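You operate a simulated robot arm through the tools that you are given. There is no shell and no other tool.

You run a simulated robot arm. Do the job below in one go: nothing can be reset, and whatever is moved stays where it is left.

## Task
Put the wooden nail brush on the small plate on the top of the narrow lid. Take the open-front red bin and leave it on the lower shelf of the grey steel table. Take the small sprocket and leave it on the top of the oven. Take the 60 number block from the top of the grey steel table and put it on the lower shelf of the grey steel table. Take the chock from the top of the grey steel table and put it on the mixing bench beside the sink. Stack the 10 A fuse carton from the top of the grey steel table on top of the 6 A fuse carton. Put one of the yellow rings from the fourth shelf from the bottom of the parts rack in the red tray. Take the grey terminal block from the middle shelf of the parts rack and put it on the white bearing block. Put the 25 um filter carton from the mixing bench under the taps on the top of the grey steel table and the 50 um filter carton on the fourth shelf from the bottom of the parts rack. Open the louvred cabinet door. Any order will do. Set down upright: number block, filter carton.

The check looks at the end state, three seconds after you hand in, the way a careful person would. Anything else that was tipped, shoved, dropped, spilled or broken makes it a failure. Lids that push on must go on centred and level and be pressed home; caps that screw on are set level and turned clockwise until they are tight.

## Robot
A 7-joint arm with a two-finger parallel gripper on a trunk, on a base that drives. Base frame: it is fixed to the floor where the robot stands at the start and does not move with it; the origin is under the middle of the robot, x ahead of it, y to its left, z up. Lengths are in mm, angles in degrees, forces in N, time in s.
With the tool pointing down near the work surface it reaches from about 260 to 640 mm from the robot's upright axis, wherever it stands. Its first joint turns from -166.0 to 166.0 degrees. Places, roughly: chock (10x6x6 cm) [-3500, 1100, 800]; filter carton [-5250, -250, 1000]; fourth shelf of the parts rack [-5500, 500, 1400]; fuse carton [-3500, 1250, 750]; louvred cabinet door [-700, 10800, 400]; lower shelf of the grey steel table [-3600, 1300, 200]; mixing bench beside the sink [-5300, -1300, 900]; number block [-3750, 1250, 750]; open-front red bin [-3250, -250, 250]; red tray (38x23x9 cm) [-3800, 4100, 800]; small plate [-1000, 1250, 1000]; small sprocket (5x5x3 cm) [-3000, -1300, 300]; terminal block [-5500, 500, 1000]; top of the grey steel table [-3600, 1300, 800]; top of the oven [300, -3800, 1100]; white bearing block (6x6x3 cm) [-3200, -1500, 300]; wooden nail brush (10x4x4 cm) [-2800, -300, 900]; yellow ring (8x8x2 cm) [-5400, 600, 1400]. Payload 1.57 kg.
The tool frame sits at the grasp point between the pads (the TCP): z along the fingers, y along the line on which they close. The tips reach 30 mm beyond it. Largest opening 80 mm; finger width 17, thickness 12; the body of the gripper, 40 by 82 mm, starts 80 mm behind the TCP.
Orientation is that of the tool frame in the base frame, as [roll, pitch, yaw] about the fixed x, y, z axes, in that order (R = Rz(yaw) Ry(pitch) Rx(roll)). With the fingers straight down and closing along the base's y, the tool's x points along the base's -x, its y along +y and its z along -z.

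## Interface
- The arm moves only by the tool jog_arm. Its argument "increments" is a list of rows, each a list of 7 numbers: the shift along the tool's x, y, z in mm, then the turn, a rotation vector about the tool's x, y, z in degrees, then the finger opening in mm, from 0 to 80. In form: [[x, y, z, rx, ry, rz, claw], ...]. A call has 1 to 20 rows; each row is the pose to reach, as a shift and turn from the pose commanded when the call began, along the tool's axes at that moment. Rows are played at 5 a second. More than 50 mm and 8.6 degrees between two rows, or a gripper value outside its range, and nothing of the call is played. A pose out of reach is approached as far as the arm can. The call stops where the force on the tool passes 40 N (or 10 N more than at its start, if that is more) or the arm is blocked; 0.2 s more then pass. Each finger travels about 72 mm/s and halts on what it meets, pressing with about 35 N; the grip force reading is that of the motor and also rises with nothing between the fingers. The clock runs only during rows and for 0.2 s after the last one: add rows that repeat a pose to give the fingers time. It gives the time, the measured TCP pose, the force on the tool (base axes), the opening and the grip force at its end, in the units of the frame above (readings bear some noise), with the torque about the TCP (base axes, N m) and any sound that the robot's microphone picked up, and new pictures: "show" is both (left out), scene, wrist or none.
- Cameras (640 x 400 px; columns grow to the right, rows downward): "scene" is now at [252, 5.2, 1445.4]; the picture's right is [0.05, -1.00, 0.00], its down [-0.68, -0.03, -0.73] and it looks along [0.73, 0.04, -0.68] (base axes); focal length 287 px, centre (320, 200). "wrist" rides on the gripper at [72, -7, -122] in the tool frame; the picture's right is [0.09, 1.00, 0.00], its down [-0.84, 0.08, -0.54] and it looks along [-0.54, 0.05, 0.84] (tool axes); focal length 238 px, centre (320, 200). There is no depth. A picture from a camera that has moved, and an enlarged one, comes with that camera's place and axes in the base frame and with its lens.
- slide_trunk(by): slides the trunk up (or, below 0, down) by that many mm; the arm and the scene camera ride with it, the base frame stays. It gives what a move gives, with no picture.
- steer(legs): drives the robot by 1 to 6 legs, each [ahead, left, turn to the left] in mm, mm and degrees, along the robot's own axes; the way and the turn of a leg run together, so that a leg with both is an arc; at most 1500 mm and 180 degrees a leg. The arm and the cameras ride along, it lands a little off, and it stops where it bumps. It gives what a move gives, and a new picture of the scene camera.
- head_to(pan, tilt): turns the head with the scene camera to pan (to the left, within 86 degrees either way) and tilt (down, from -29 to 69), counted from straight ahead of the robot. It gives what a move gives, and a new picture of the scene camera.
- zoom(camera, box): a new picture of the part [left, top, right, bottom] of that camera's present view, enlarged. No time passes.
- close_job(): hands the job in; it is judged then, once.

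Nothing tells you exact positions but the pictures and the camera data. Unless the task says otherwise, let go and move clear before handing in.

The tools are called after ">>>" as name(argument=value, ...) on one line, values as JSON. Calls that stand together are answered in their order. jog_arm: Moves the arm, as the interface text tells. Its arguments: {"type":"object","properties":{"increments":{"type":"array","items":{"type":"array","items":{"type":"number"}}},"show":{"type":"string","enum":["both","scene","wrist","none"]}},"required":["increments"]} The other tools are called the same way: slide_trunk (by) slides the trunk up or down; steer (legs) drives the base; head_to (pan, tilt) turns the head that bears the scene camera; zoom (camera, box) takes an enlarged picture of a part of a camera's view; close_job () hands the job in.

At the start:

```text
t: 0.0
position: [422.7, 72.0, 1129.5]
orientation: [-179.9, 0.0, -180.0]
force: [-0.5, 0.2, -0.3]
torque: [0.0, 0.02, 0.0]
grip_width: 79.9
finger_force: 0.0
trunk travel left (down, up): [-675.0, 315.0]
robot x, y, heading: [-2.4, 0.4, -0.1]
head pan, tilt: [2.9, 42.9]
```

scene: 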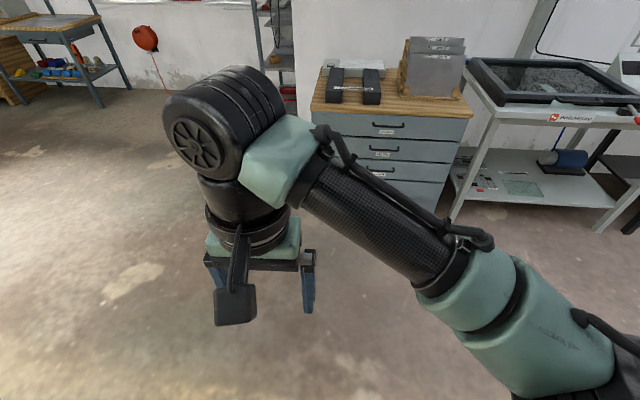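
wrist: 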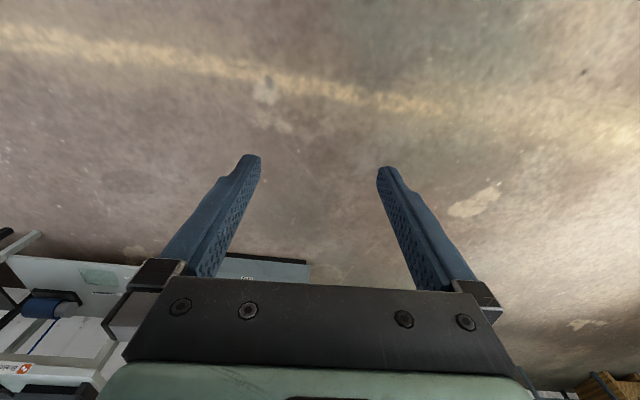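

I see the arm ahead of the robot, a drawer cabinet and a bench in front; the work places are mostly behind me (negative x). I'll look around with the head first, then turn round.

>>> head_to(pan=80, tilt=15)

>>> head_to(pan=-80, tilt=15)

>>> steer(legs=[[0, 0, 180]])

>>> head_to(pan=0, tilt=15)

```text
t: 1.5
position: [423.2, 72.9, 1129.2]
orientation: [-179.9, -0.1, 180.0]
force: [0.5, -0.4, 1.1]
torque: [-0.02, -0.01, 0.0]
grip_width: 80.2
finger_force: 0.1
trunk travel left (down, up): [-675.0, 315.0]
robot x, y, heading: [1.3, 1.4, 0.1]
head pan, tilt: [80.0, 15.0]
camera scene: at [185.5, 93.0, 1489.2], right [0.98, -0.17, 0.0], down [-0.05, -0.26, -0.97], along [0.17, 0.95, -0.26], focal length 287 px, centre (320, 200)
```

scene: 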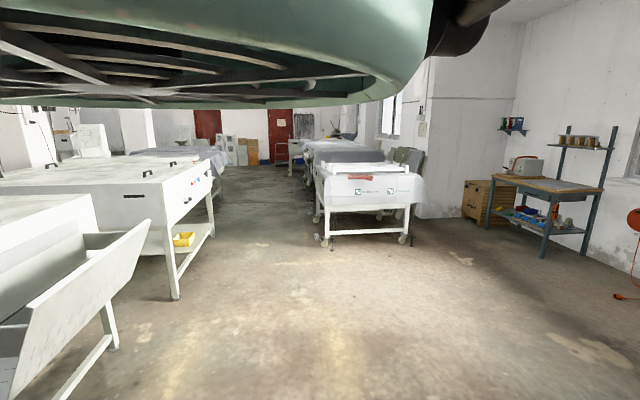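

```text
t: 4.0
position: [422.8, 73.4, 1130.2]
orientation: [-180.0, 0.0, -180.0]
force: [-0.5, -0.2, -0.2]
torque: [0.05, 0.0, 0.02]
grip_width: 80.2
finger_force: 0.1
trunk travel left (down, up): [-675.0, 315.0]
robot x, y, heading: [-0.2, 0.7, -0.0]
head pan, tilt: [-80.0, 15.0]
camera scene: at [185.5, -91.0, 1489.3], right [-0.98, -0.17, 0.0], down [-0.05, 0.25, -0.97], along [0.17, -0.95, -0.26], focal length 287 px, centre (320, 200)
```

scene: 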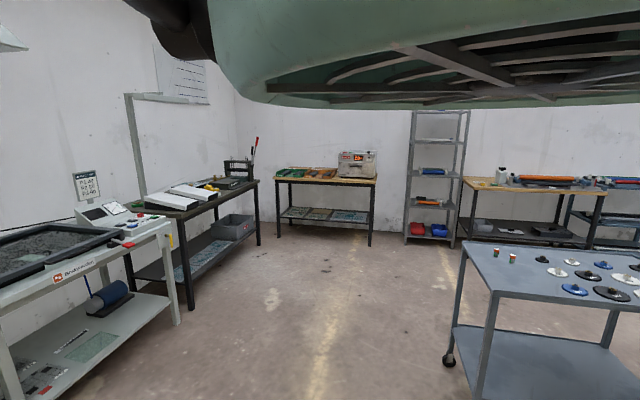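

```text
t: 11.9
position: [-413.2, -115.6, 1131.2]
orientation: [180.0, 0.0, 6.0]
force: [0.9, -0.6, 0.2]
torque: [-0.01, 0.0, -0.02]
grip_width: 79.9
finger_force: 0.0
trunk travel left (down, up): [-675.0, 315.0]
robot x, y, heading: [1.4, 0.3, -174.0]
head pan, tilt: [-80.0, 15.0]
camera scene: at [-195.4, 73.5, 1489.3], right [0.96, 0.27, 0.0], down [0.07, -0.25, -0.97], along [-0.26, 0.93, -0.26], focal length 287 px, centre (320, 200)
```

scene: 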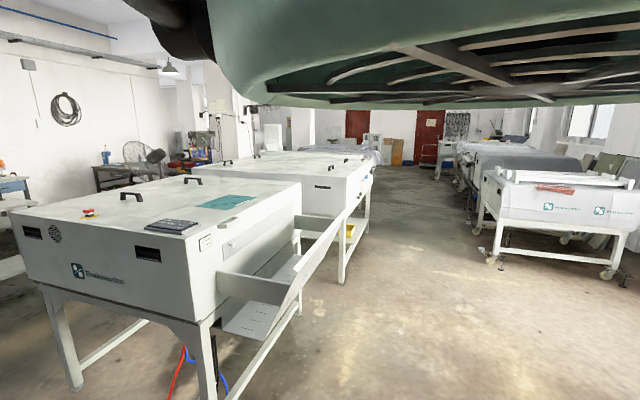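

```text
t: 13.5
position: [-413.9, -114.7, 1131.7]
orientation: [179.9, 0.0, 6.0]
force: [0.2, 0.1, 0.1]
torque: [-0.01, -0.02, -0.03]
grip_width: 80.0
finger_force: 0.1
trunk travel left (down, up): [-675.0, 315.0]
robot x, y, heading: [2.5, 3.2, -174.0]
head pan, tilt: [0.0, 15.0]
camera scene: at [-262.8, -25.8, 1489.3], right [-0.1, 0.99, 0.0], down [0.26, 0.03, -0.97], along [-0.96, -0.1, -0.26], focal length 287 px, centre (320, 200)
```

scene: 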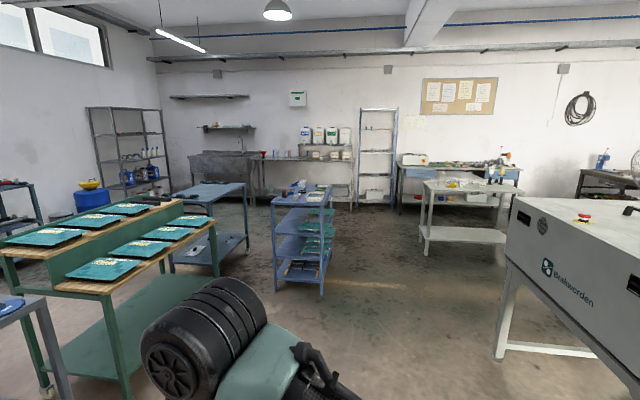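

The blue shelf trolley in the centre holds the brush and bin, the light-grey table at right is the steel table, and the rack and mixing bench are at the back. I'll zoom in on these.

>>> zoom(camera="scene", box=[150, 80, 390, 300])

>>> zoom(camera="scene", box=[350, 90, 590, 270])

>>> zoom(camera="scene", box=[0, 90, 240, 320])

>>> head_to(pan=-60, tilt=25)

```text
1.82 times, centred on (270, 190) of scene
camera zoom: at [-262.8, -25.8, 1489.3], right [-0.1, 0.99, 0.0], down [0.26, 0.03, -0.97], along [-0.96, -0.1, -0.26], focal length 522 px, centre (411, 218)
```

zoom: 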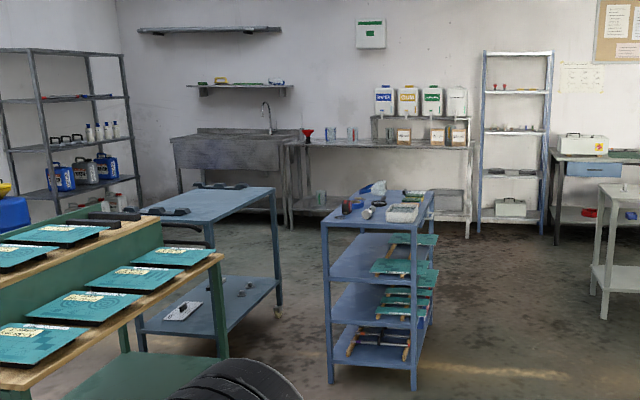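

```text
2.22 times, centred on (470, 180) of scene
camera zoom: at [-262.8, -25.8, 1489.3], right [-0.1, 0.99, 0.0], down [0.26, 0.03, -0.97], along [-0.96, -0.1, -0.26], focal length 638 px, centre (-13, 244)
```

zoom: 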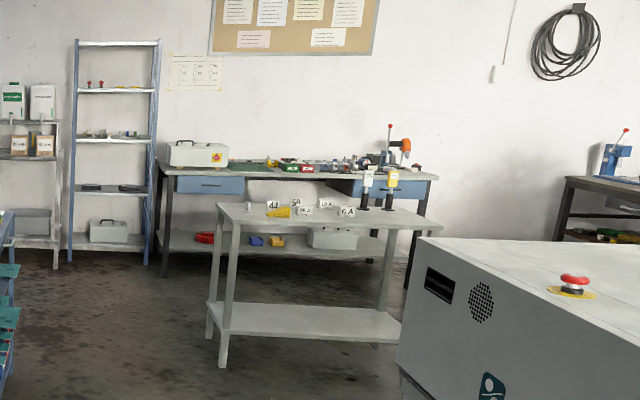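

```text
1.74 times, centred on (120, 205) of scene
camera zoom: at [-262.8, -25.8, 1489.3], right [-0.1, 0.99, 0.0], down [0.26, 0.03, -0.97], along [-0.96, -0.1, -0.26], focal length 499 px, centre (668, 191)
```

zoom: 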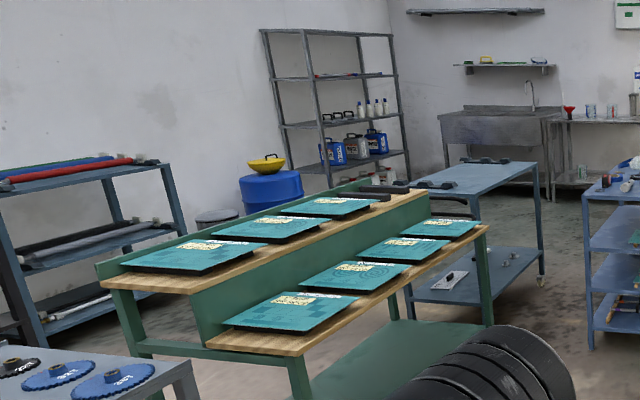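

```text
t: 14.8
position: [-412.4, -115.5, 1129.9]
orientation: [180.0, 0.0, 5.8]
force: [-0.4, 0.6, 0.1]
torque: [0.0, 0.02, 0.03]
grip_width: 80.1
finger_force: 0.1
trunk travel left (down, up): [-675.0, 315.0]
robot x, y, heading: [-0.5, 0.7, -174.2]
head pan, tilt: [-60.0, 25.0]
camera scene: at [-224.0, 58.2, 1473.0], right [0.81, 0.59, 0.0], down [0.25, -0.34, -0.91], along [-0.53, 0.73, -0.42], focal length 287 px, centre (320, 200)
```

scene: 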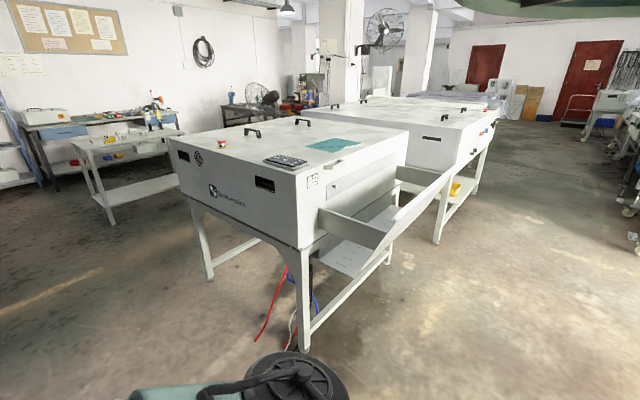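

>>> zoom(camera="scene", box=[160, 90, 420, 240])

>>> zoom(camera="scene", box=[220, 60, 420, 130])

```text
2.46 times, centred on (290, 165) of scene
camera zoom: at [-224.0, 58.2, 1473.0], right [0.81, 0.59, 0.0], down [0.25, -0.34, -0.91], along [-0.53, 0.73, -0.42], focal length 707 px, centre (394, 286)
```

zoom: 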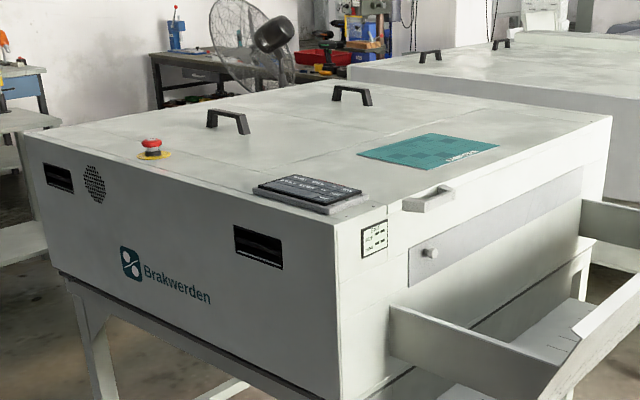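

```text
3.20 times, centred on (320, 95) of scene
camera zoom: at [-224.0, 58.2, 1473.0], right [0.81, 0.59, 0.0], down [0.25, -0.34, -0.91], along [-0.53, 0.73, -0.42], focal length 919 px, centre (320, 536)
```

zoom: 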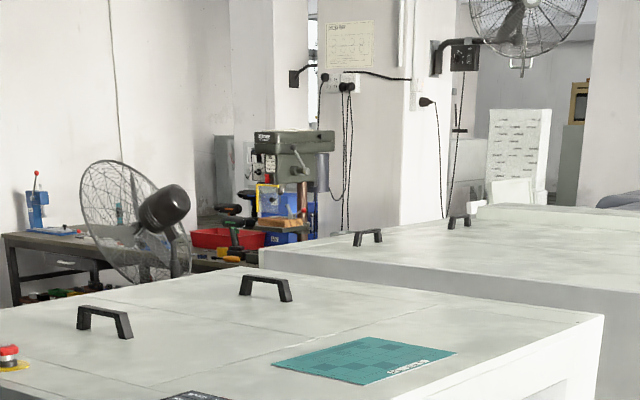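

The machine with two lids, a black panel and a teal sheet stands to my right; I'll look down at my own base to learn its footprint, then drive toward the trolley.

>>> head_to(pan=0, tilt=69)

>>> steer(legs=[[0, 0, -6], [1000, 0, 0]])

>>> head_to(pan=-70, tilt=20)

```text
t: 16.1
position: [-414.1, -115.3, 1131.1]
orientation: [179.9, -0.1, 5.9]
force: [0.3, -0.2, -0.3]
torque: [-0.02, 0.0, 0.02]
grip_width: 80.2
finger_force: 0.0
trunk travel left (down, up): [-675.0, 315.0]
robot x, y, heading: [0.5, -0.5, -174.0]
head pan, tilt: [0.0, 68.8]
camera scene: at [-225.6, -22.0, 1413.6], right [-0.1, 0.99, 0.0], down [0.93, 0.09, -0.36], along [-0.36, -0.04, -0.93], focal length 287 px, centre (320, 200)
```

scene: 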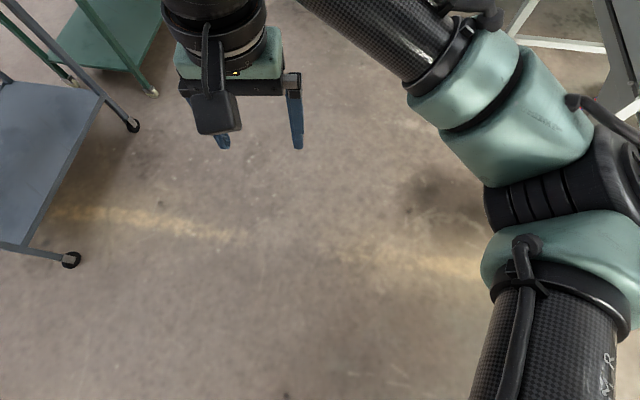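

```text
t: 21.7
position: [-1399.1, -72.4, 1130.2]
orientation: [-180.0, 0.0, 0.1]
force: [0.4, 0.1, -0.3]
torque: [0.02, -0.02, -0.03]
grip_width: 80.0
finger_force: 0.1
trunk travel left (down, up): [-675.0, 315.0]
robot x, y, heading: [-975.8, 3.1, -180.0]
head pan, tilt: [0.0, 68.8]
camera scene: at [-1202.1, 1.4, 1413.5], right [0.0, 1.0, 0.0], down [0.93, 0.0, -0.36], along [-0.36, 0.0, -0.93], focal length 287 px, centre (320, 200)
```

scene: 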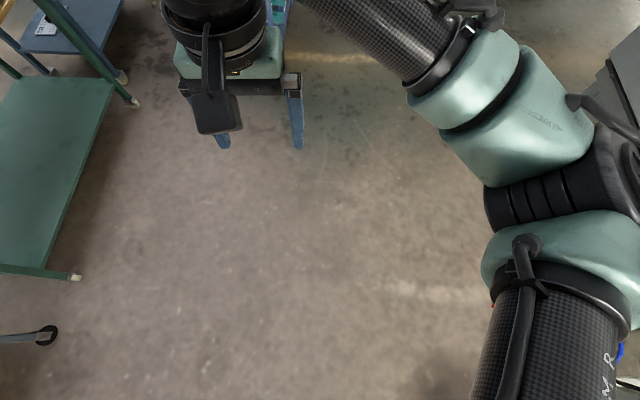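

```text
t: 23.1
position: [-1399.1, -72.8, 1130.7]
orientation: [-179.9, 0.0, 0.0]
force: [0.3, -0.3, 0.1]
torque: [0.0, 0.02, 0.02]
grip_width: 80.0
finger_force: 0.1
trunk travel left (down, up): [-675.0, 315.0]
robot x, y, heading: [-977.5, -0.5, -179.8]
head pan, tilt: [-70.0, 20.0]
camera scene: at [-1178.1, 89.0, 1481.1], right [0.94, 0.34, 0.0], down [0.12, -0.32, -0.94], along [-0.32, 0.88, -0.34], focal length 287 px, centre (320, 200)
```

scene: 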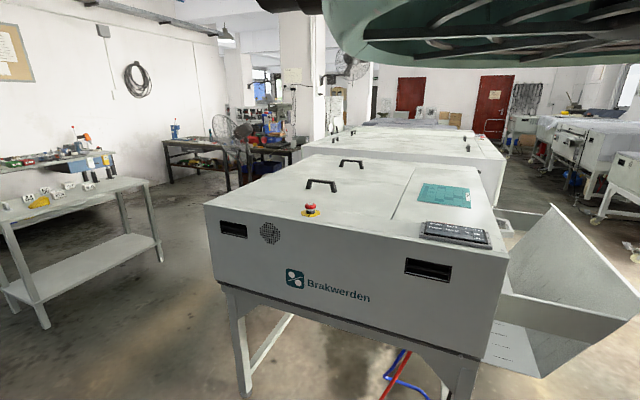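

>>> zoom(camera="scene", box=[370, 160, 510, 260])

>>> zoom(camera="scene", box=[0, 120, 200, 300])

>>> zoom(camera="scene", box=[150, 100, 320, 200])

```text
4.00 times, centred on (440, 210) of scene
camera zoom: at [-1178.1, 89.0, 1481.1], right [0.94, 0.34, 0.0], down [0.12, -0.32, -0.94], along [-0.32, 0.88, -0.34], focal length 1149 px, centre (-160, 160)
```

zoom: 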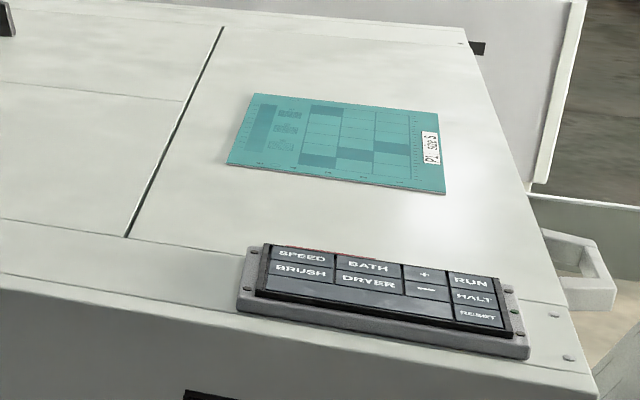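

```text
2.22 times, centred on (100, 210) of scene
camera zoom: at [-1178.1, 89.0, 1481.1], right [0.94, 0.34, 0.0], down [0.12, -0.32, -0.94], along [-0.32, 0.88, -0.34], focal length 638 px, centre (809, 178)
```

zoom: 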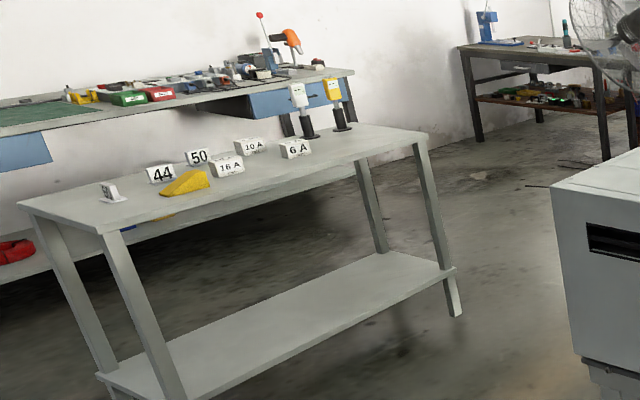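

```text
3.76 times, centred on (235, 150) of scene
camera zoom: at [-1178.1, 89.0, 1481.1], right [0.94, 0.34, 0.0], down [0.12, -0.32, -0.94], along [-0.32, 0.88, -0.34], focal length 1081 px, centre (640, 388)
```

zoom: 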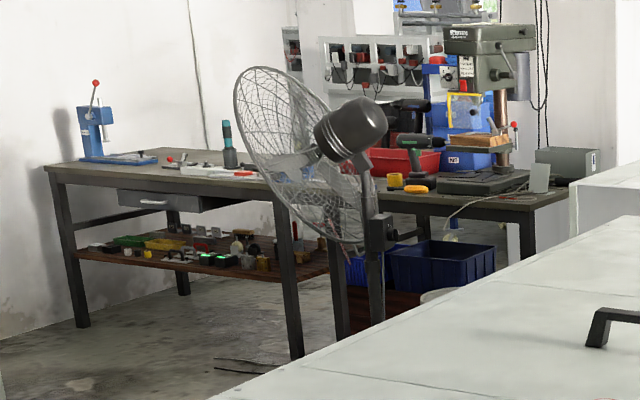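

The teal sheet labelled P1 on the narrow lid is the small plate, and the steel table holds the blocks, chock and cartons. Next I drive to the +y side of the blue trolley.

>>> steer(legs=[[900, -400, 0], [970, 0, 0], [0, 0, 90]])

>>> head_to(pan=0, tilt=40)

```text
t: 36.6
position: [-2764.5, -21.4, 1130.5]
orientation: [180.0, -0.1, 90.1]
force: [0.5, -0.4, -0.7]
torque: [0.04, -0.01, -0.02]
grip_width: 80.0
finger_force: 0.1
trunk travel left (down, up): [-675.0, 315.0]
robot x, y, heading: [-2839.7, 404.7, -89.9]
head pan, tilt: [-70.0, 20.0]
camera scene: at [-2926.2, 199.6, 1481.1], right [-0.34, 0.94, 0.0], down [0.32, 0.12, -0.94], along [-0.88, -0.32, -0.34], focal length 287 px, centre (320, 200)
```

scene: 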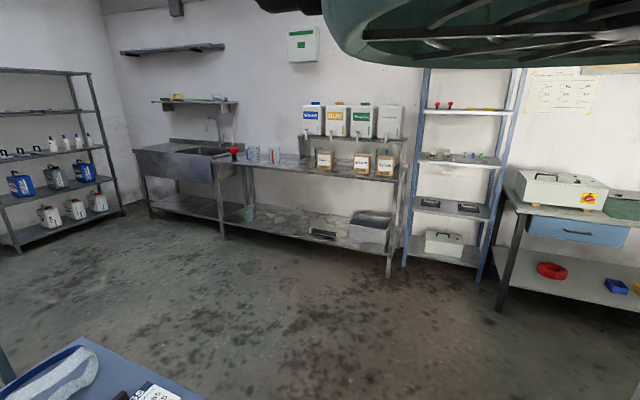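

```text
t: 38.1
position: [-2764.6, -23.2, 1131.6]
orientation: [-179.9, 0.0, 90.1]
force: [0.4, -0.6, 0.0]
torque: [0.01, 0.01, 0.01]
grip_width: 79.9
finger_force: 0.0
trunk travel left (down, up): [-675.0, 315.0]
robot x, y, heading: [-2839.2, 400.0, -89.8]
head pan, tilt: [0.0, 40.0]
camera scene: at [-2838.8, 146.6, 1449.7], right [-1.0, 0.0, 0.0], down [0.0, 0.64, -0.77], along [0.0, -0.77, -0.64], focal length 287 px, centre (320, 200)
```

scene: 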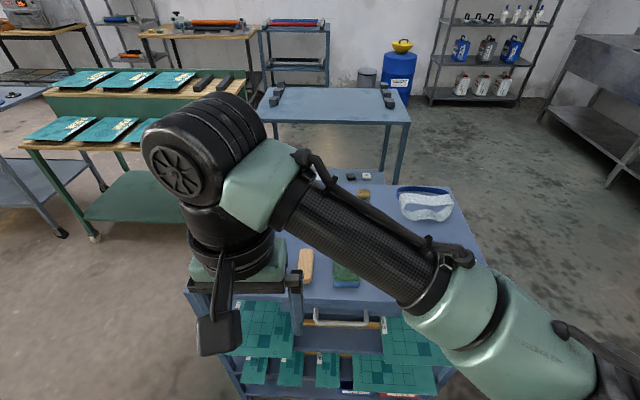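

>>> zoom(camera="scene", box=[190, 160, 500, 400])

>>> zoom(camera="wrist", box=[0, 0, 640, 400])

```text
1.67 times, centred on (345, 280) of scene
camera zoom: at [-2838.8, 146.6, 1449.7], right [-1.0, 0.0, 0.0], down [0.0, 0.64, -0.77], along [0.0, -0.77, -0.64], focal length 479 px, centre (278, 67)
```

zoom: 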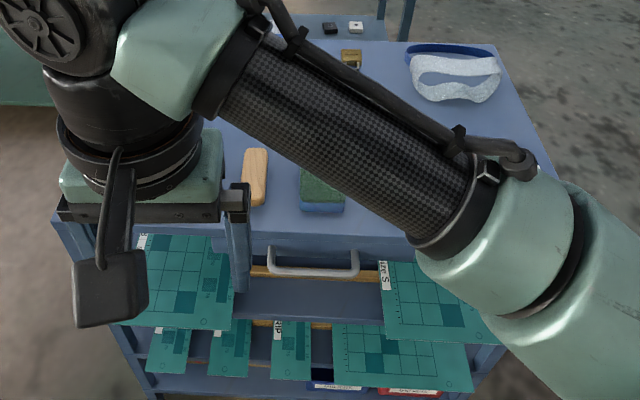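

```text
1.00 times, centred on (320, 200) of wrist (not enlarged: the box is as wide or as high as the picture)
camera zoom: at [-2771.2, 48.9, 1251.3], right [1.0, 0.09, 0.0], down [0.08, -0.84, 0.54], along [0.05, -0.54, -0.84], focal length 238 px, centre (320, 200)
```

zoom: 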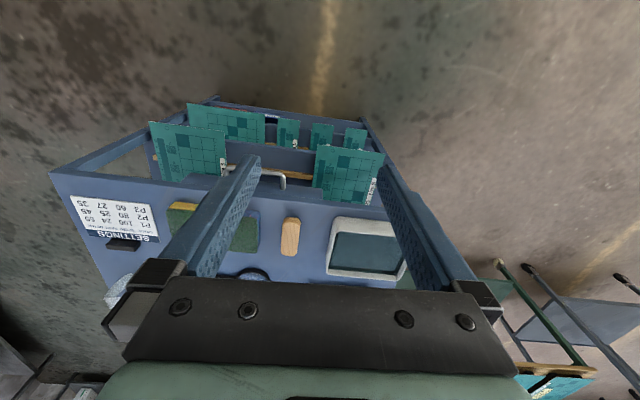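

The wooden brush lies lengthwise along y at about [-2805, -305, 840], beside a sponge. I'll step closer and lower the trunk.

>>> steer(legs=[[130, 0, 0]])

>>> slide_trunk(by=-150)

>>> jog_arm(increments=[[-40, -10, 0, 0, 0, 0, 80], [-80, -20, 0, 0, 0, 0, 80], [-120, -30, 0, 0, 0, 0, 80], [-140, -36, 0, 0, 0, 0, 80]])

```text
t: 39.3
position: [-2763.0, -148.2, 1130.9]
orientation: [179.9, 0.0, 90.4]
force: [-0.1, -0.5, 0.4]
torque: [0.01, 0.03, 0.02]
grip_width: 79.7
finger_force: 0.0
trunk travel left (down, up): [-675.0, 315.0]
robot x, y, heading: [-2835.7, 272.9, -89.6]
head pan, tilt: [0.0, 40.0]
camera scene: at [-2837.4, 19.7, 1449.6], right [-1.0, 0.0, 0.0], down [0.0, 0.64, -0.77], along [0.0, -0.77, -0.64], focal length 287 px, centre (320, 200)
```

scene: 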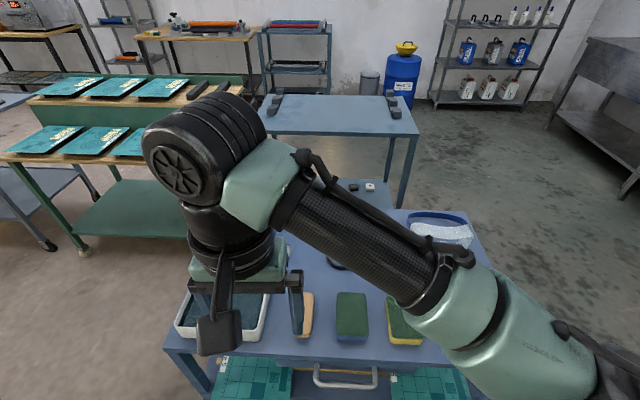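

```text
t: 41.1
position: [-2763.3, -148.0, 981.6]
orientation: [-179.9, 0.0, 90.2]
force: [0.5, 0.5, -0.7]
torque: [-0.02, 0.02, -0.02]
grip_width: 80.0
finger_force: 0.1
trunk travel left (down, up): [-525.0, 465.0]
robot x, y, heading: [-2837.1, 274.0, -89.7]
head pan, tilt: [0.0, 40.0]
```

```text
t: 42.1
position: [-2797.6, -288.2, 980.3]
orientation: [-179.9, 0.0, 90.4]
force: [-0.4, -0.1, -0.1]
torque: [0.0, -0.03, 0.02]
grip_width: 80.0
finger_force: 0.0
trunk travel left (down, up): [-525.0, 465.0]
robot x, y, heading: [-2840.8, 277.2, -89.7]
head pan, tilt: [0.0, 40.0]
camera scene: at [-2837.4, 20.3, 1299.7], right [-1.0, 0.0, 0.0], down [0.0, 0.64, -0.77], along [0.0, -0.77, -0.64], focal length 287 px, centre (320, 200)
camera wrist: at [-2804.1, -216.6, 1100.1], right [1.0, 0.1, 0.0], down [0.08, -0.84, 0.54], along [0.05, -0.54, -0.84], focal length 238 px, centre (320, 200)
```

scene: 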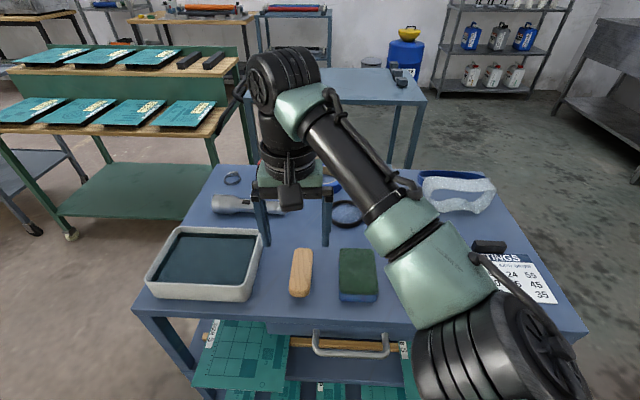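
wrist: 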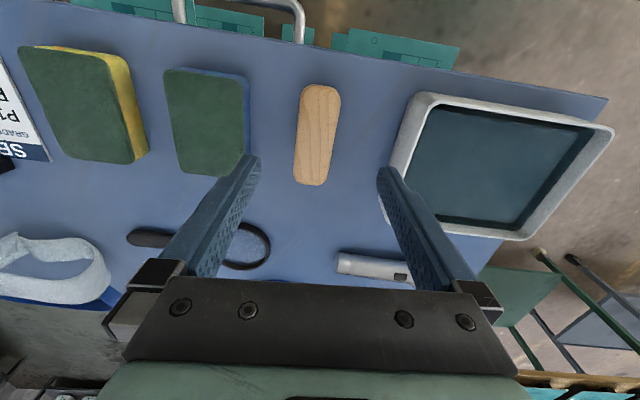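

The brush sits at about (-2804, -300), top about 855. I align and descend over it.

>>> jog_arm(increments=[[-12, -6, 30, 0, 0, 2.9, 80], [-12, -6, 70, 0, 0, 2.9, 80], [-12, -6, 100, 0, 0, 2.9, 80], [-12, -6, 115, 0, 0, 2.9, 80]])

```text
t: 43.0
position: [-2804.5, -303.2, 881.0]
orientation: [179.9, 0.6, 87.5]
force: [1.2, 18.4, 22.0]
torque: [0.73, 0.31, -0.3]
grip_width: 79.7
finger_force: 0.0
trunk travel left (down, up): [-525.0, 465.0]
robot x, y, heading: [-2834.8, 277.0, -89.6]
head pan, tilt: [0.0, 40.0]
stopped in row 4: the force on the tool passed its limit at 46 N (the readings are from after the stop); the commanded pose is now the measured one
camera scene: at [-2837.4, 22.7, 1300.6], right [-1.0, -0.01, 0.0], down [0.0, 0.64, -0.77], along [0.0, -0.77, -0.64], focal length 287 px, centre (320, 200)
camera wrist: at [-2808.9, -230.2, 1000.0], right [1.0, 0.05, 0.0], down [0.04, -0.83, 0.55], along [0.03, -0.55, -0.84], focal length 238 px, centre (320, 200)
```

scene: 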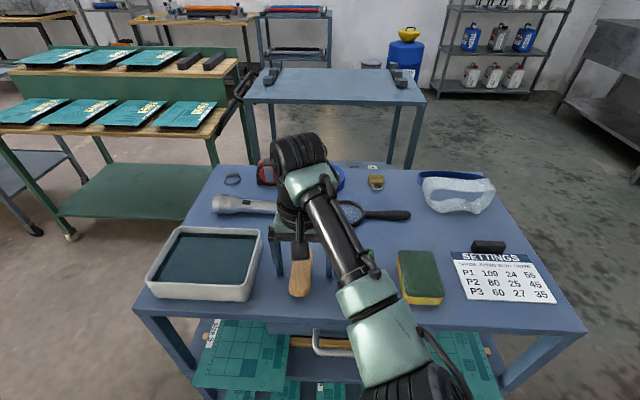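
wrist: 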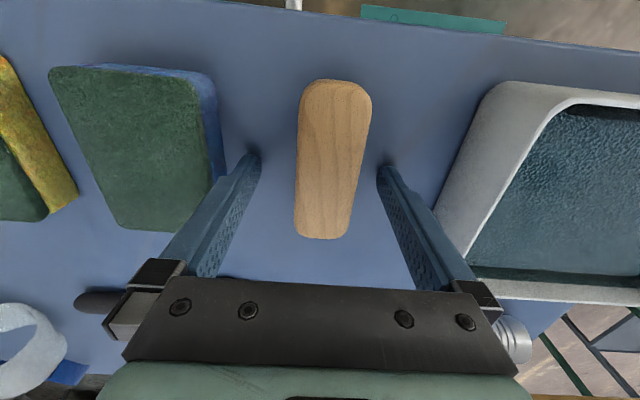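

The tips touched the table top (about z 850), so the brush top is nearer 885. I lift slightly, centre and close on it.

>>> jog_arm(increments=[[0, 0, -5, 0, 0, 0, 80], [10, 2, -5, 0, 0, 0, 80], [10, 2, -5, 0, 0, 0, 60], [10, 2, -5, 0, 0, 0, 40], [10, 2, -5, 0, 0, 0, 25], [10, 2, -5, 0, 0, 0, 25], [10, 2, -5, 0, 0, 0, 25]])

```text
t: 44.6
position: [-2803.7, -294.3, 881.1]
orientation: [180.0, 0.7, 87.4]
force: [0.0, 0.9, 0.0]
torque: [0.01, -0.04, -0.01]
grip_width: 35.1
finger_force: 35.8
trunk travel left (down, up): [-525.0, 465.0]
robot x, y, heading: [-2834.1, 276.0, -89.7]
head pan, tilt: [0.0, 40.0]
camera scene: at [-2837.4, 20.4, 1299.7], right [-1.0, 0.0, 0.0], down [0.0, 0.64, -0.77], along [0.0, -0.77, -0.64], focal length 287 px, centre (320, 200)
camera wrist: at [-2805.6, -222.1, 1001.5], right [1.0, 0.05, 0.0], down [0.04, -0.83, 0.55], along [0.02, -0.55, -0.83], focal length 238 px, centre (320, 200)
```

scene: 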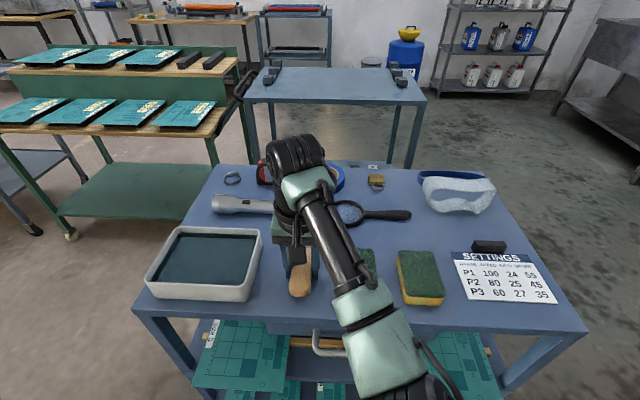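
wrist: 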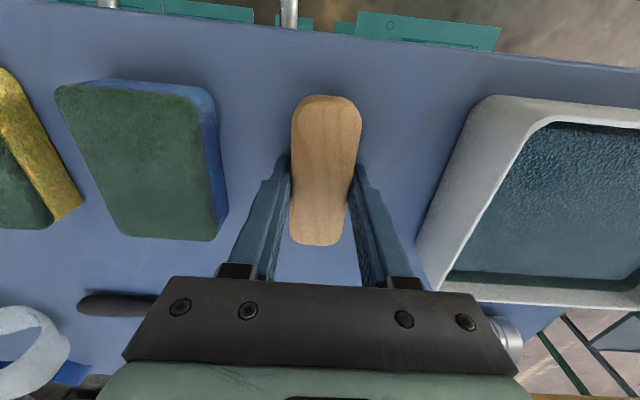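

Brush is gripped (35 mm). I lift it, then tilt the wrist back toward the robot to see my own base footprint.

>>> jog_arm(increments=[[0, 0, -40, 0, 0, 0, 25], [0, 0, -80, 0, 0, 0, 25], [0, 0, -120, 0, 0, 0, 25], [20, 0, -160, 0, 0, 0, 25], [60, 0, -180, 0, 8, 0, 25], [100, 0, -180, 0, 16, 0, 25], [130, 0, -180, 0, 24, 0, 25], [130, 0, -180, 0, 32, 0, 25], [130, 0, -180, 0, 40, 0, 25]])

```text
t: 46.6
position: [-2797.3, -163.6, 1058.0]
orientation: [180.0, -39.4, 87.3]
force: [0.2, 0.0, -0.1]
torque: [0.0, -0.02, -0.02]
grip_width: 34.9
finger_force: 35.0
trunk travel left (down, up): [-525.0, 465.0]
robot x, y, heading: [-2832.9, 272.2, -90.1]
head pan, tilt: [0.0, 40.0]
camera scene: at [-2837.0, 20.3, 1299.7], right [-1.0, -0.01, 0.0], down [0.0, 0.64, -0.77], along [0.0, -0.77, -0.64], focal length 287 px, centre (320, 200)
camera wrist: at [-2804.7, -185.5, 1197.6], right [1.0, 0.03, 0.06], down [0.03, -0.99, -0.11], along [0.06, 0.11, -0.99], focal length 238 px, centre (320, 200)
```

scene: 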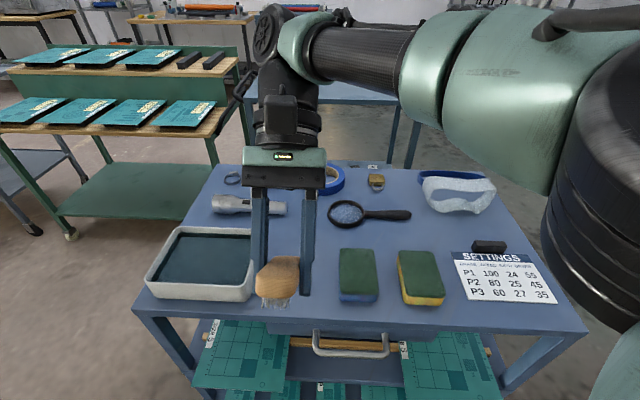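
wrist: 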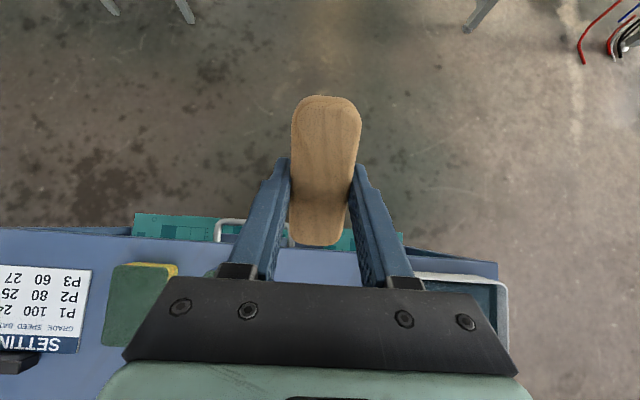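

The body isn't rendered in my cameras, so the footprint stays unknown; I'll approach furniture carefully. I set the tool vertical again, raise the trunk, and drive to the machine's south side.

>>> jog_arm(increments=[[0, 0, 0, 0, -8, 0, 25], [0, 0, 0, 0, -16, 0, 25], [0, 0, 0, 0, -24, 0, 25], [0, 0, 0, 0, -32, 0, 25], [0, 0, 0, 0, -39.4, 0, 25]], show="none")

>>> slide_trunk(by=200)

>>> steer(legs=[[0, 0, 90], [1400, 0, 0], [300, 0, 0], [0, 0, 90]])

>>> head_to(pan=0, tilt=40)

```text
t: 47.9
position: [-2796.4, -163.8, 1059.7]
orientation: [-180.0, 0.3, 87.3]
force: [0.4, 0.1, -1.0]
torque: [0.0, -0.02, 0.04]
grip_width: 35.3
finger_force: 34.5
trunk travel left (down, up): [-525.0, 465.0]
robot x, y, heading: [-2838.8, 276.5, -89.7]
head pan, tilt: [0.0, 40.0]
```

```text
t: 50.0
position: [-2797.8, -162.9, 1259.7]
orientation: [-180.0, 0.1, 87.4]
force: [-1.5, 0.0, -0.9]
torque: [-0.01, 0.03, -0.02]
grip_width: 34.7
finger_force: 34.7
trunk travel left (down, up): [-725.0, 265.0]
robot x, y, heading: [-2837.2, 277.4, -89.7]
head pan, tilt: [0.0, 40.0]
```

```text
t: 66.4
position: [-1069.1, 582.7, 1259.5]
orientation: [-180.0, 0.1, -97.9]
force: [0.1, 0.7, 0.6]
torque: [0.01, -0.01, 0.01]
grip_width: 35.0
finger_force: 34.9
trunk travel left (down, up): [-725.0, 265.0]
robot x, y, heading: [-1069.3, 141.2, 85.2]
head pan, tilt: [0.0, 40.0]
camera scene: at [-1047.9, 398.7, 1499.7], right [1.0, -0.09, 0.0], down [-0.06, -0.64, -0.77], along [0.07, 0.76, -0.64], focal length 287 px, centre (320, 200)
```

scene: 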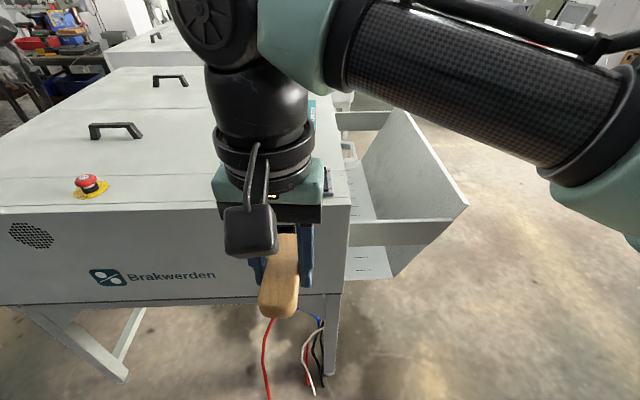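

```text
t: 67.0
position: [-1069.9, 583.5, 1260.6]
orientation: [-180.0, 0.1, -97.9]
force: [-0.4, 0.0, -0.7]
torque: [-0.01, 0.02, 0.0]
grip_width: 35.2
finger_force: 34.9
trunk travel left (down, up): [-725.0, 265.0]
robot x, y, heading: [-1069.3, 141.8, 84.8]
head pan, tilt: [0.0, 40.0]
camera scene: at [-1047.9, 398.7, 1499.7], right [1.0, -0.09, 0.0], down [-0.06, -0.64, -0.77], along [0.07, 0.76, -0.64], focal length 287 px, centre (320, 200)
```

scene: 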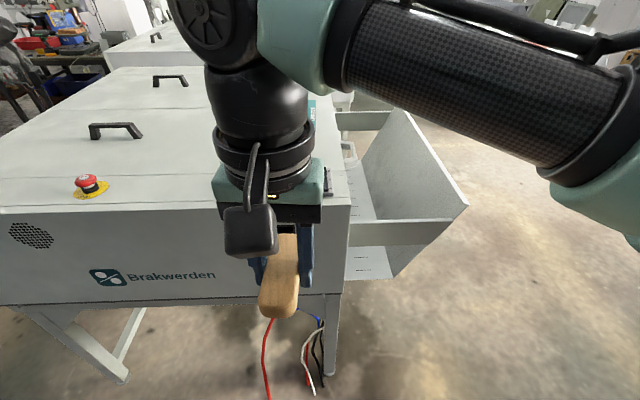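

>>> steer(legs=[[0, 0, 5], [400, 0, 0]])

>>> jog_arm(increments=[[0, 0, 0, 0, 0, 0, 25]], show="wrist")

```text
t: 70.0
position: [-1112.2, 978.7, 1259.4]
orientation: [180.0, 0.2, -92.5]
force: [-0.2, -0.8, -0.8]
torque: [0.01, -0.03, 0.01]
grip_width: 35.1
finger_force: 35.1
trunk travel left (down, up): [-725.0, 265.0]
robot x, y, heading: [-1073.5, 543.8, 90.2]
head pan, tilt: [0.0, 40.0]
camera scene: at [-1072.6, 796.6, 1499.6], right [1.0, 0.01, 0.0], down [0.0, -0.64, -0.77], along [0.0, 0.77, -0.64], focal length 287 px, centre (320, 200)
```

scene: 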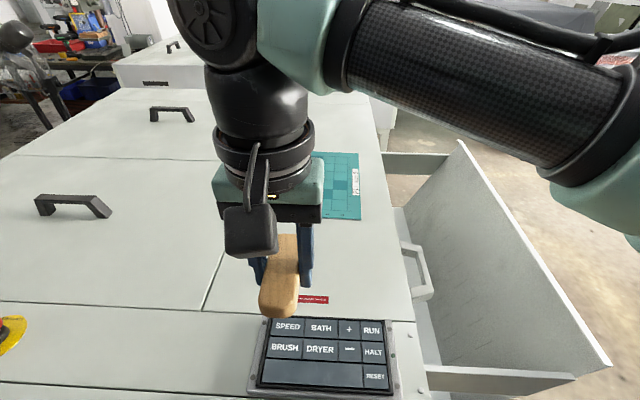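

```text
t: 70.4
position: [-1110.8, 978.1, 1259.7]
orientation: [-180.0, 0.2, -92.5]
force: [-0.5, 0.3, -0.6]
torque: [-0.01, 0.0, -0.01]
grip_width: 34.8
finger_force: 35.0
trunk travel left (down, up): [-725.0, 265.0]
robot x, y, heading: [-1070.2, 537.4, 90.5]
head pan, tilt: [0.0, 40.0]
camera wrist: at [-1107.4, 904.9, 1380.3], right [-1.0, -0.05, 0.0], down [-0.04, 0.84, 0.54], along [-0.03, 0.54, -0.84], focal length 238 px, centre (320, 200)
```

wrist: 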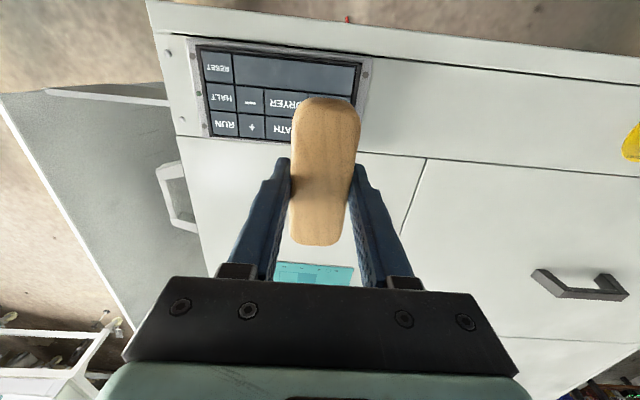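

>>> steer(legs=[[60, 0, 0]])

>>> jog_arm(increments=[[-40, 0, 0, 0, 0, 0, 25], [-80, 0, 0, 0, 0, 0, 25], [-120, 0, 0, 0, 0, 0, 25], [-160, 0, 0, 0, 0, 0, 25], [-200, 0, 0, 0, 0, 0, 25], [-240, 0, 0, 0, 0, 0, 25], [-270, 0, 0, 0, 0, 0, 25]])

```text
t: 71.4
position: [-1111.8, 1037.8, 1258.9]
orientation: [-180.0, 0.1, -92.6]
force: [-0.2, 1.3, -1.1]
torque: [-0.05, 0.04, -0.01]
grip_width: 34.8
finger_force: 35.1
trunk travel left (down, up): [-725.0, 265.0]
robot x, y, heading: [-1070.4, 598.0, 89.9]
head pan, tilt: [0.0, 40.0]
camera scene: at [-1073.0, 856.3, 1499.5], right [1.0, 0.01, 0.0], down [0.0, -0.64, -0.77], along [0.0, 0.77, -0.64], focal length 287 px, centre (320, 200)
```

scene: 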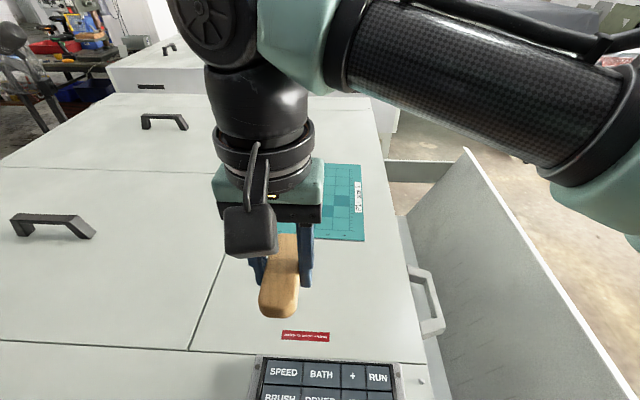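

```text
t: 73.0
position: [-1103.0, 1245.5, 1260.7]
orientation: [-180.0, 0.2, -92.6]
force: [-0.3, 0.4, -0.5]
torque: [-0.01, -0.02, 0.02]
grip_width: 34.7
finger_force: 35.1
out of reach, approached as far as the arm can: row 6, 7
trunk travel left (down, up): [-725.0, 265.0]
robot x, y, heading: [-1073.1, 599.1, 90.3]
head pan, tilt: [0.0, 40.0]
camera scene: at [-1073.4, 855.2, 1499.7], right [1.0, 0.01, 0.0], down [0.0, -0.64, -0.77], along [0.0, 0.77, -0.64], focal length 287 px, centre (320, 200)
camera wrist: at [-1098.8, 1173.3, 1382.0], right [-1.0, -0.05, 0.0], down [-0.04, 0.84, 0.54], along [-0.03, 0.54, -0.84], focal length 238 px, centre (320, 200)
```

scene: 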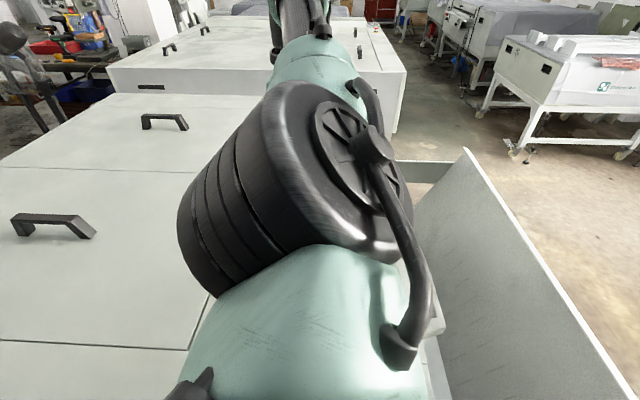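
wrist: 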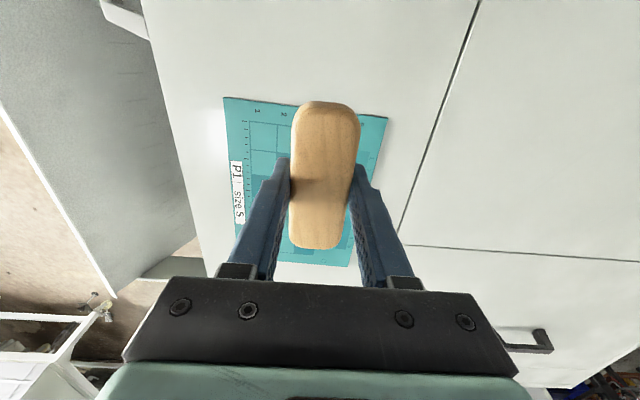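

The arm's limit is 646 mm, reaching y=1245. I creep the base forward in small steps so the brush gets well onto the plate.

>>> steer(legs=[[40, 0, 0]])

>>> steer(legs=[[40, 0, 0]])

>>> jog_arm(increments=[[0, 0, 20, 0, 0, 0, 25]])

```text
t: 73.8
position: [-1102.1, 1287.1, 1262.6]
orientation: [-180.0, 0.0, -92.7]
force: [0.7, 0.2, -1.1]
torque: [-0.01, -0.01, 0.0]
grip_width: 34.8
finger_force: 34.9
trunk travel left (down, up): [-725.0, 265.0]
robot x, y, heading: [-1071.4, 637.8, 90.4]
head pan, tilt: [0.0, 40.0]
camera scene: at [-1073.1, 895.7, 1499.6], right [1.0, 0.01, 0.0], down [0.0, -0.64, -0.77], along [0.0, 0.77, -0.64], focal length 287 px, centre (320, 200)
```

scene: 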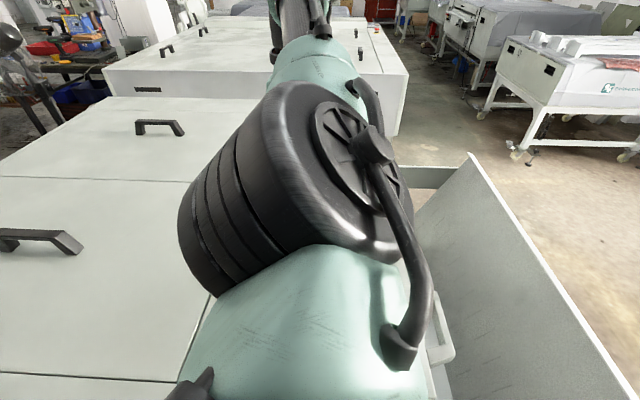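

```text
t: 74.7
position: [-1103.9, 1325.8, 1262.8]
orientation: [179.9, 0.2, -92.6]
force: [-0.2, 0.0, -0.9]
torque: [-0.04, 0.0, -0.02]
grip_width: 34.9
finger_force: 35.1
trunk travel left (down, up): [-725.0, 265.0]
robot x, y, heading: [-1073.3, 682.0, 90.5]
head pan, tilt: [0.0, 40.0]
camera scene: at [-1073.3, 935.3, 1499.7], right [1.0, 0.01, 0.0], down [0.0, -0.64, -0.77], along [0.0, 0.77, -0.64], focal length 287 px, centre (320, 200)
```

scene: 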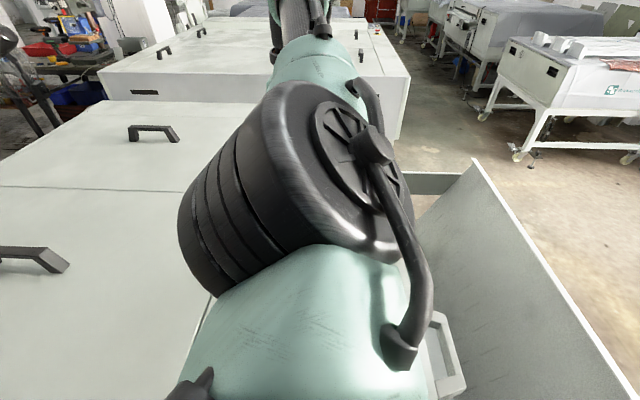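

```text
t: 75.1
position: [-1101.5, 1325.5, 1242.0]
orientation: [-180.0, 0.1, -92.7]
force: [-0.4, 0.1, 0.0]
torque: [-0.01, 0.01, 0.01]
grip_width: 34.8
finger_force: 34.9
trunk travel left (down, up): [-725.0, 265.0]
robot x, y, heading: [-1074.4, 677.2, 90.1]
head pan, tilt: [0.0, 40.0]
camera scene: at [-1072.8, 934.6, 1499.9], right [1.0, 0.01, 0.0], down [0.0, -0.64, -0.77], along [0.0, 0.77, -0.64], focal length 287 px, centre (320, 200)
camera wrist: at [-1098.0, 1252.4, 1363.2], right [-1.0, -0.05, 0.0], down [-0.04, 0.84, 0.55], along [-0.03, 0.54, -0.84], focal length 238 px, centre (320, 200)
```

scene: 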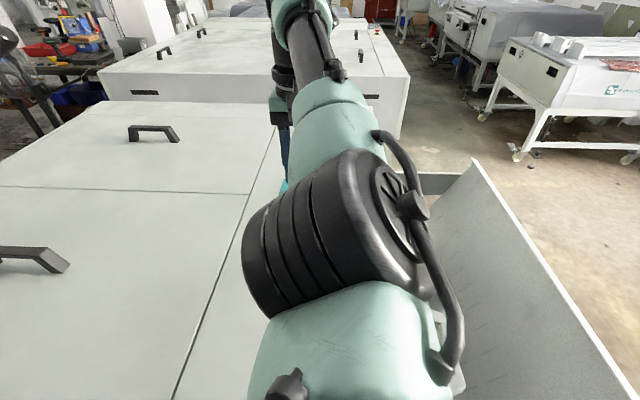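
wrist: 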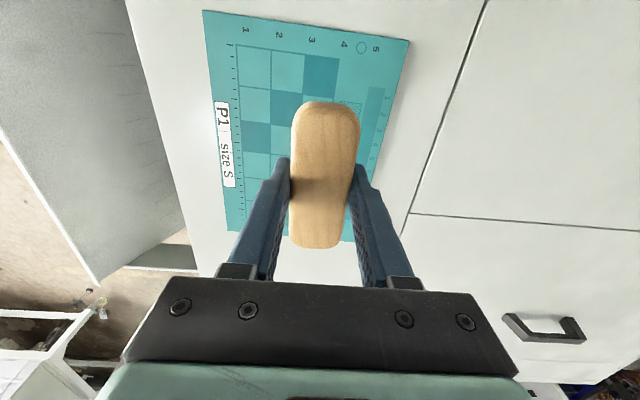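

No bump so far. The plate ("P1 size S") is under the brush; I shift slightly in x and lower with the trunk, then by small arm steps.

>>> slide_trunk(by=-105)

>>> jog_arm(increments=[[0, -12, 0, 0, 0, 0, 25], [0, -24, 0, 0, 0, 0, 25]])

```text
t: 76.5
position: [-1102.6, 1326.5, 1137.5]
orientation: [-180.0, 0.2, -92.6]
force: [0.5, 0.1, 0.0]
torque: [0.02, -0.01, -0.02]
grip_width: 34.8
finger_force: 35.0
trunk travel left (down, up): [-620.0, 370.0]
robot x, y, heading: [-1071.5, 677.7, 90.4]
head pan, tilt: [0.0, 40.0]
```

```text
t: 77.1
position: [-1078.3, 1324.8, 1136.1]
orientation: [179.9, 0.1, -92.7]
force: [0.2, -0.4, -0.3]
torque: [0.03, -0.02, -0.01]
grip_width: 34.9
finger_force: 34.9
trunk travel left (down, up): [-620.0, 370.0]
robot x, y, heading: [-1068.1, 681.3, 90.8]
head pan, tilt: [0.0, 40.0]
camera scene: at [-1073.3, 935.4, 1394.7], right [1.0, 0.01, 0.0], down [0.0, -0.64, -0.77], along [0.0, 0.77, -0.64], focal length 287 px, centre (320, 200)
camera wrist: at [-1074.1, 1252.6, 1257.7], right [-1.0, -0.05, 0.0], down [-0.04, 0.84, 0.54], along [-0.03, 0.54, -0.84], focal length 238 px, centre (320, 200)
```

scene: 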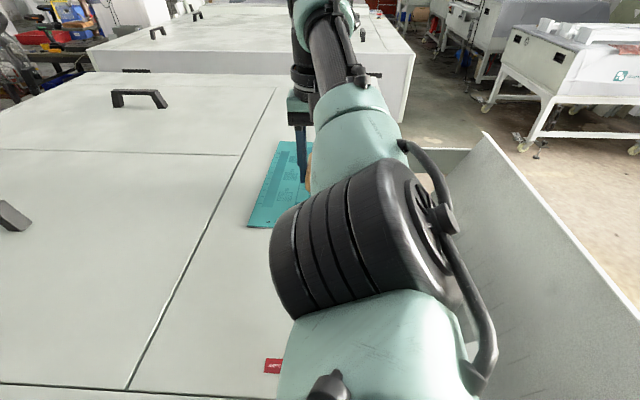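
wrist: 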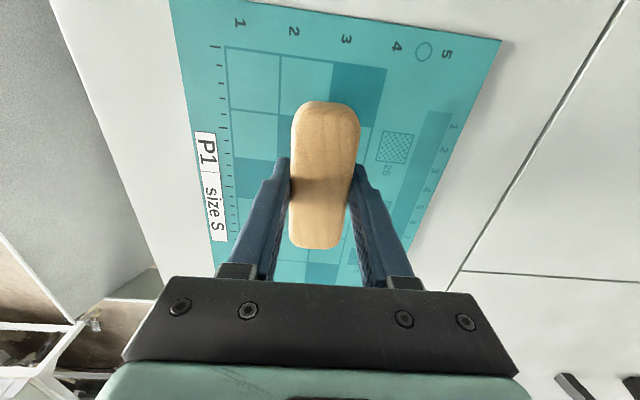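

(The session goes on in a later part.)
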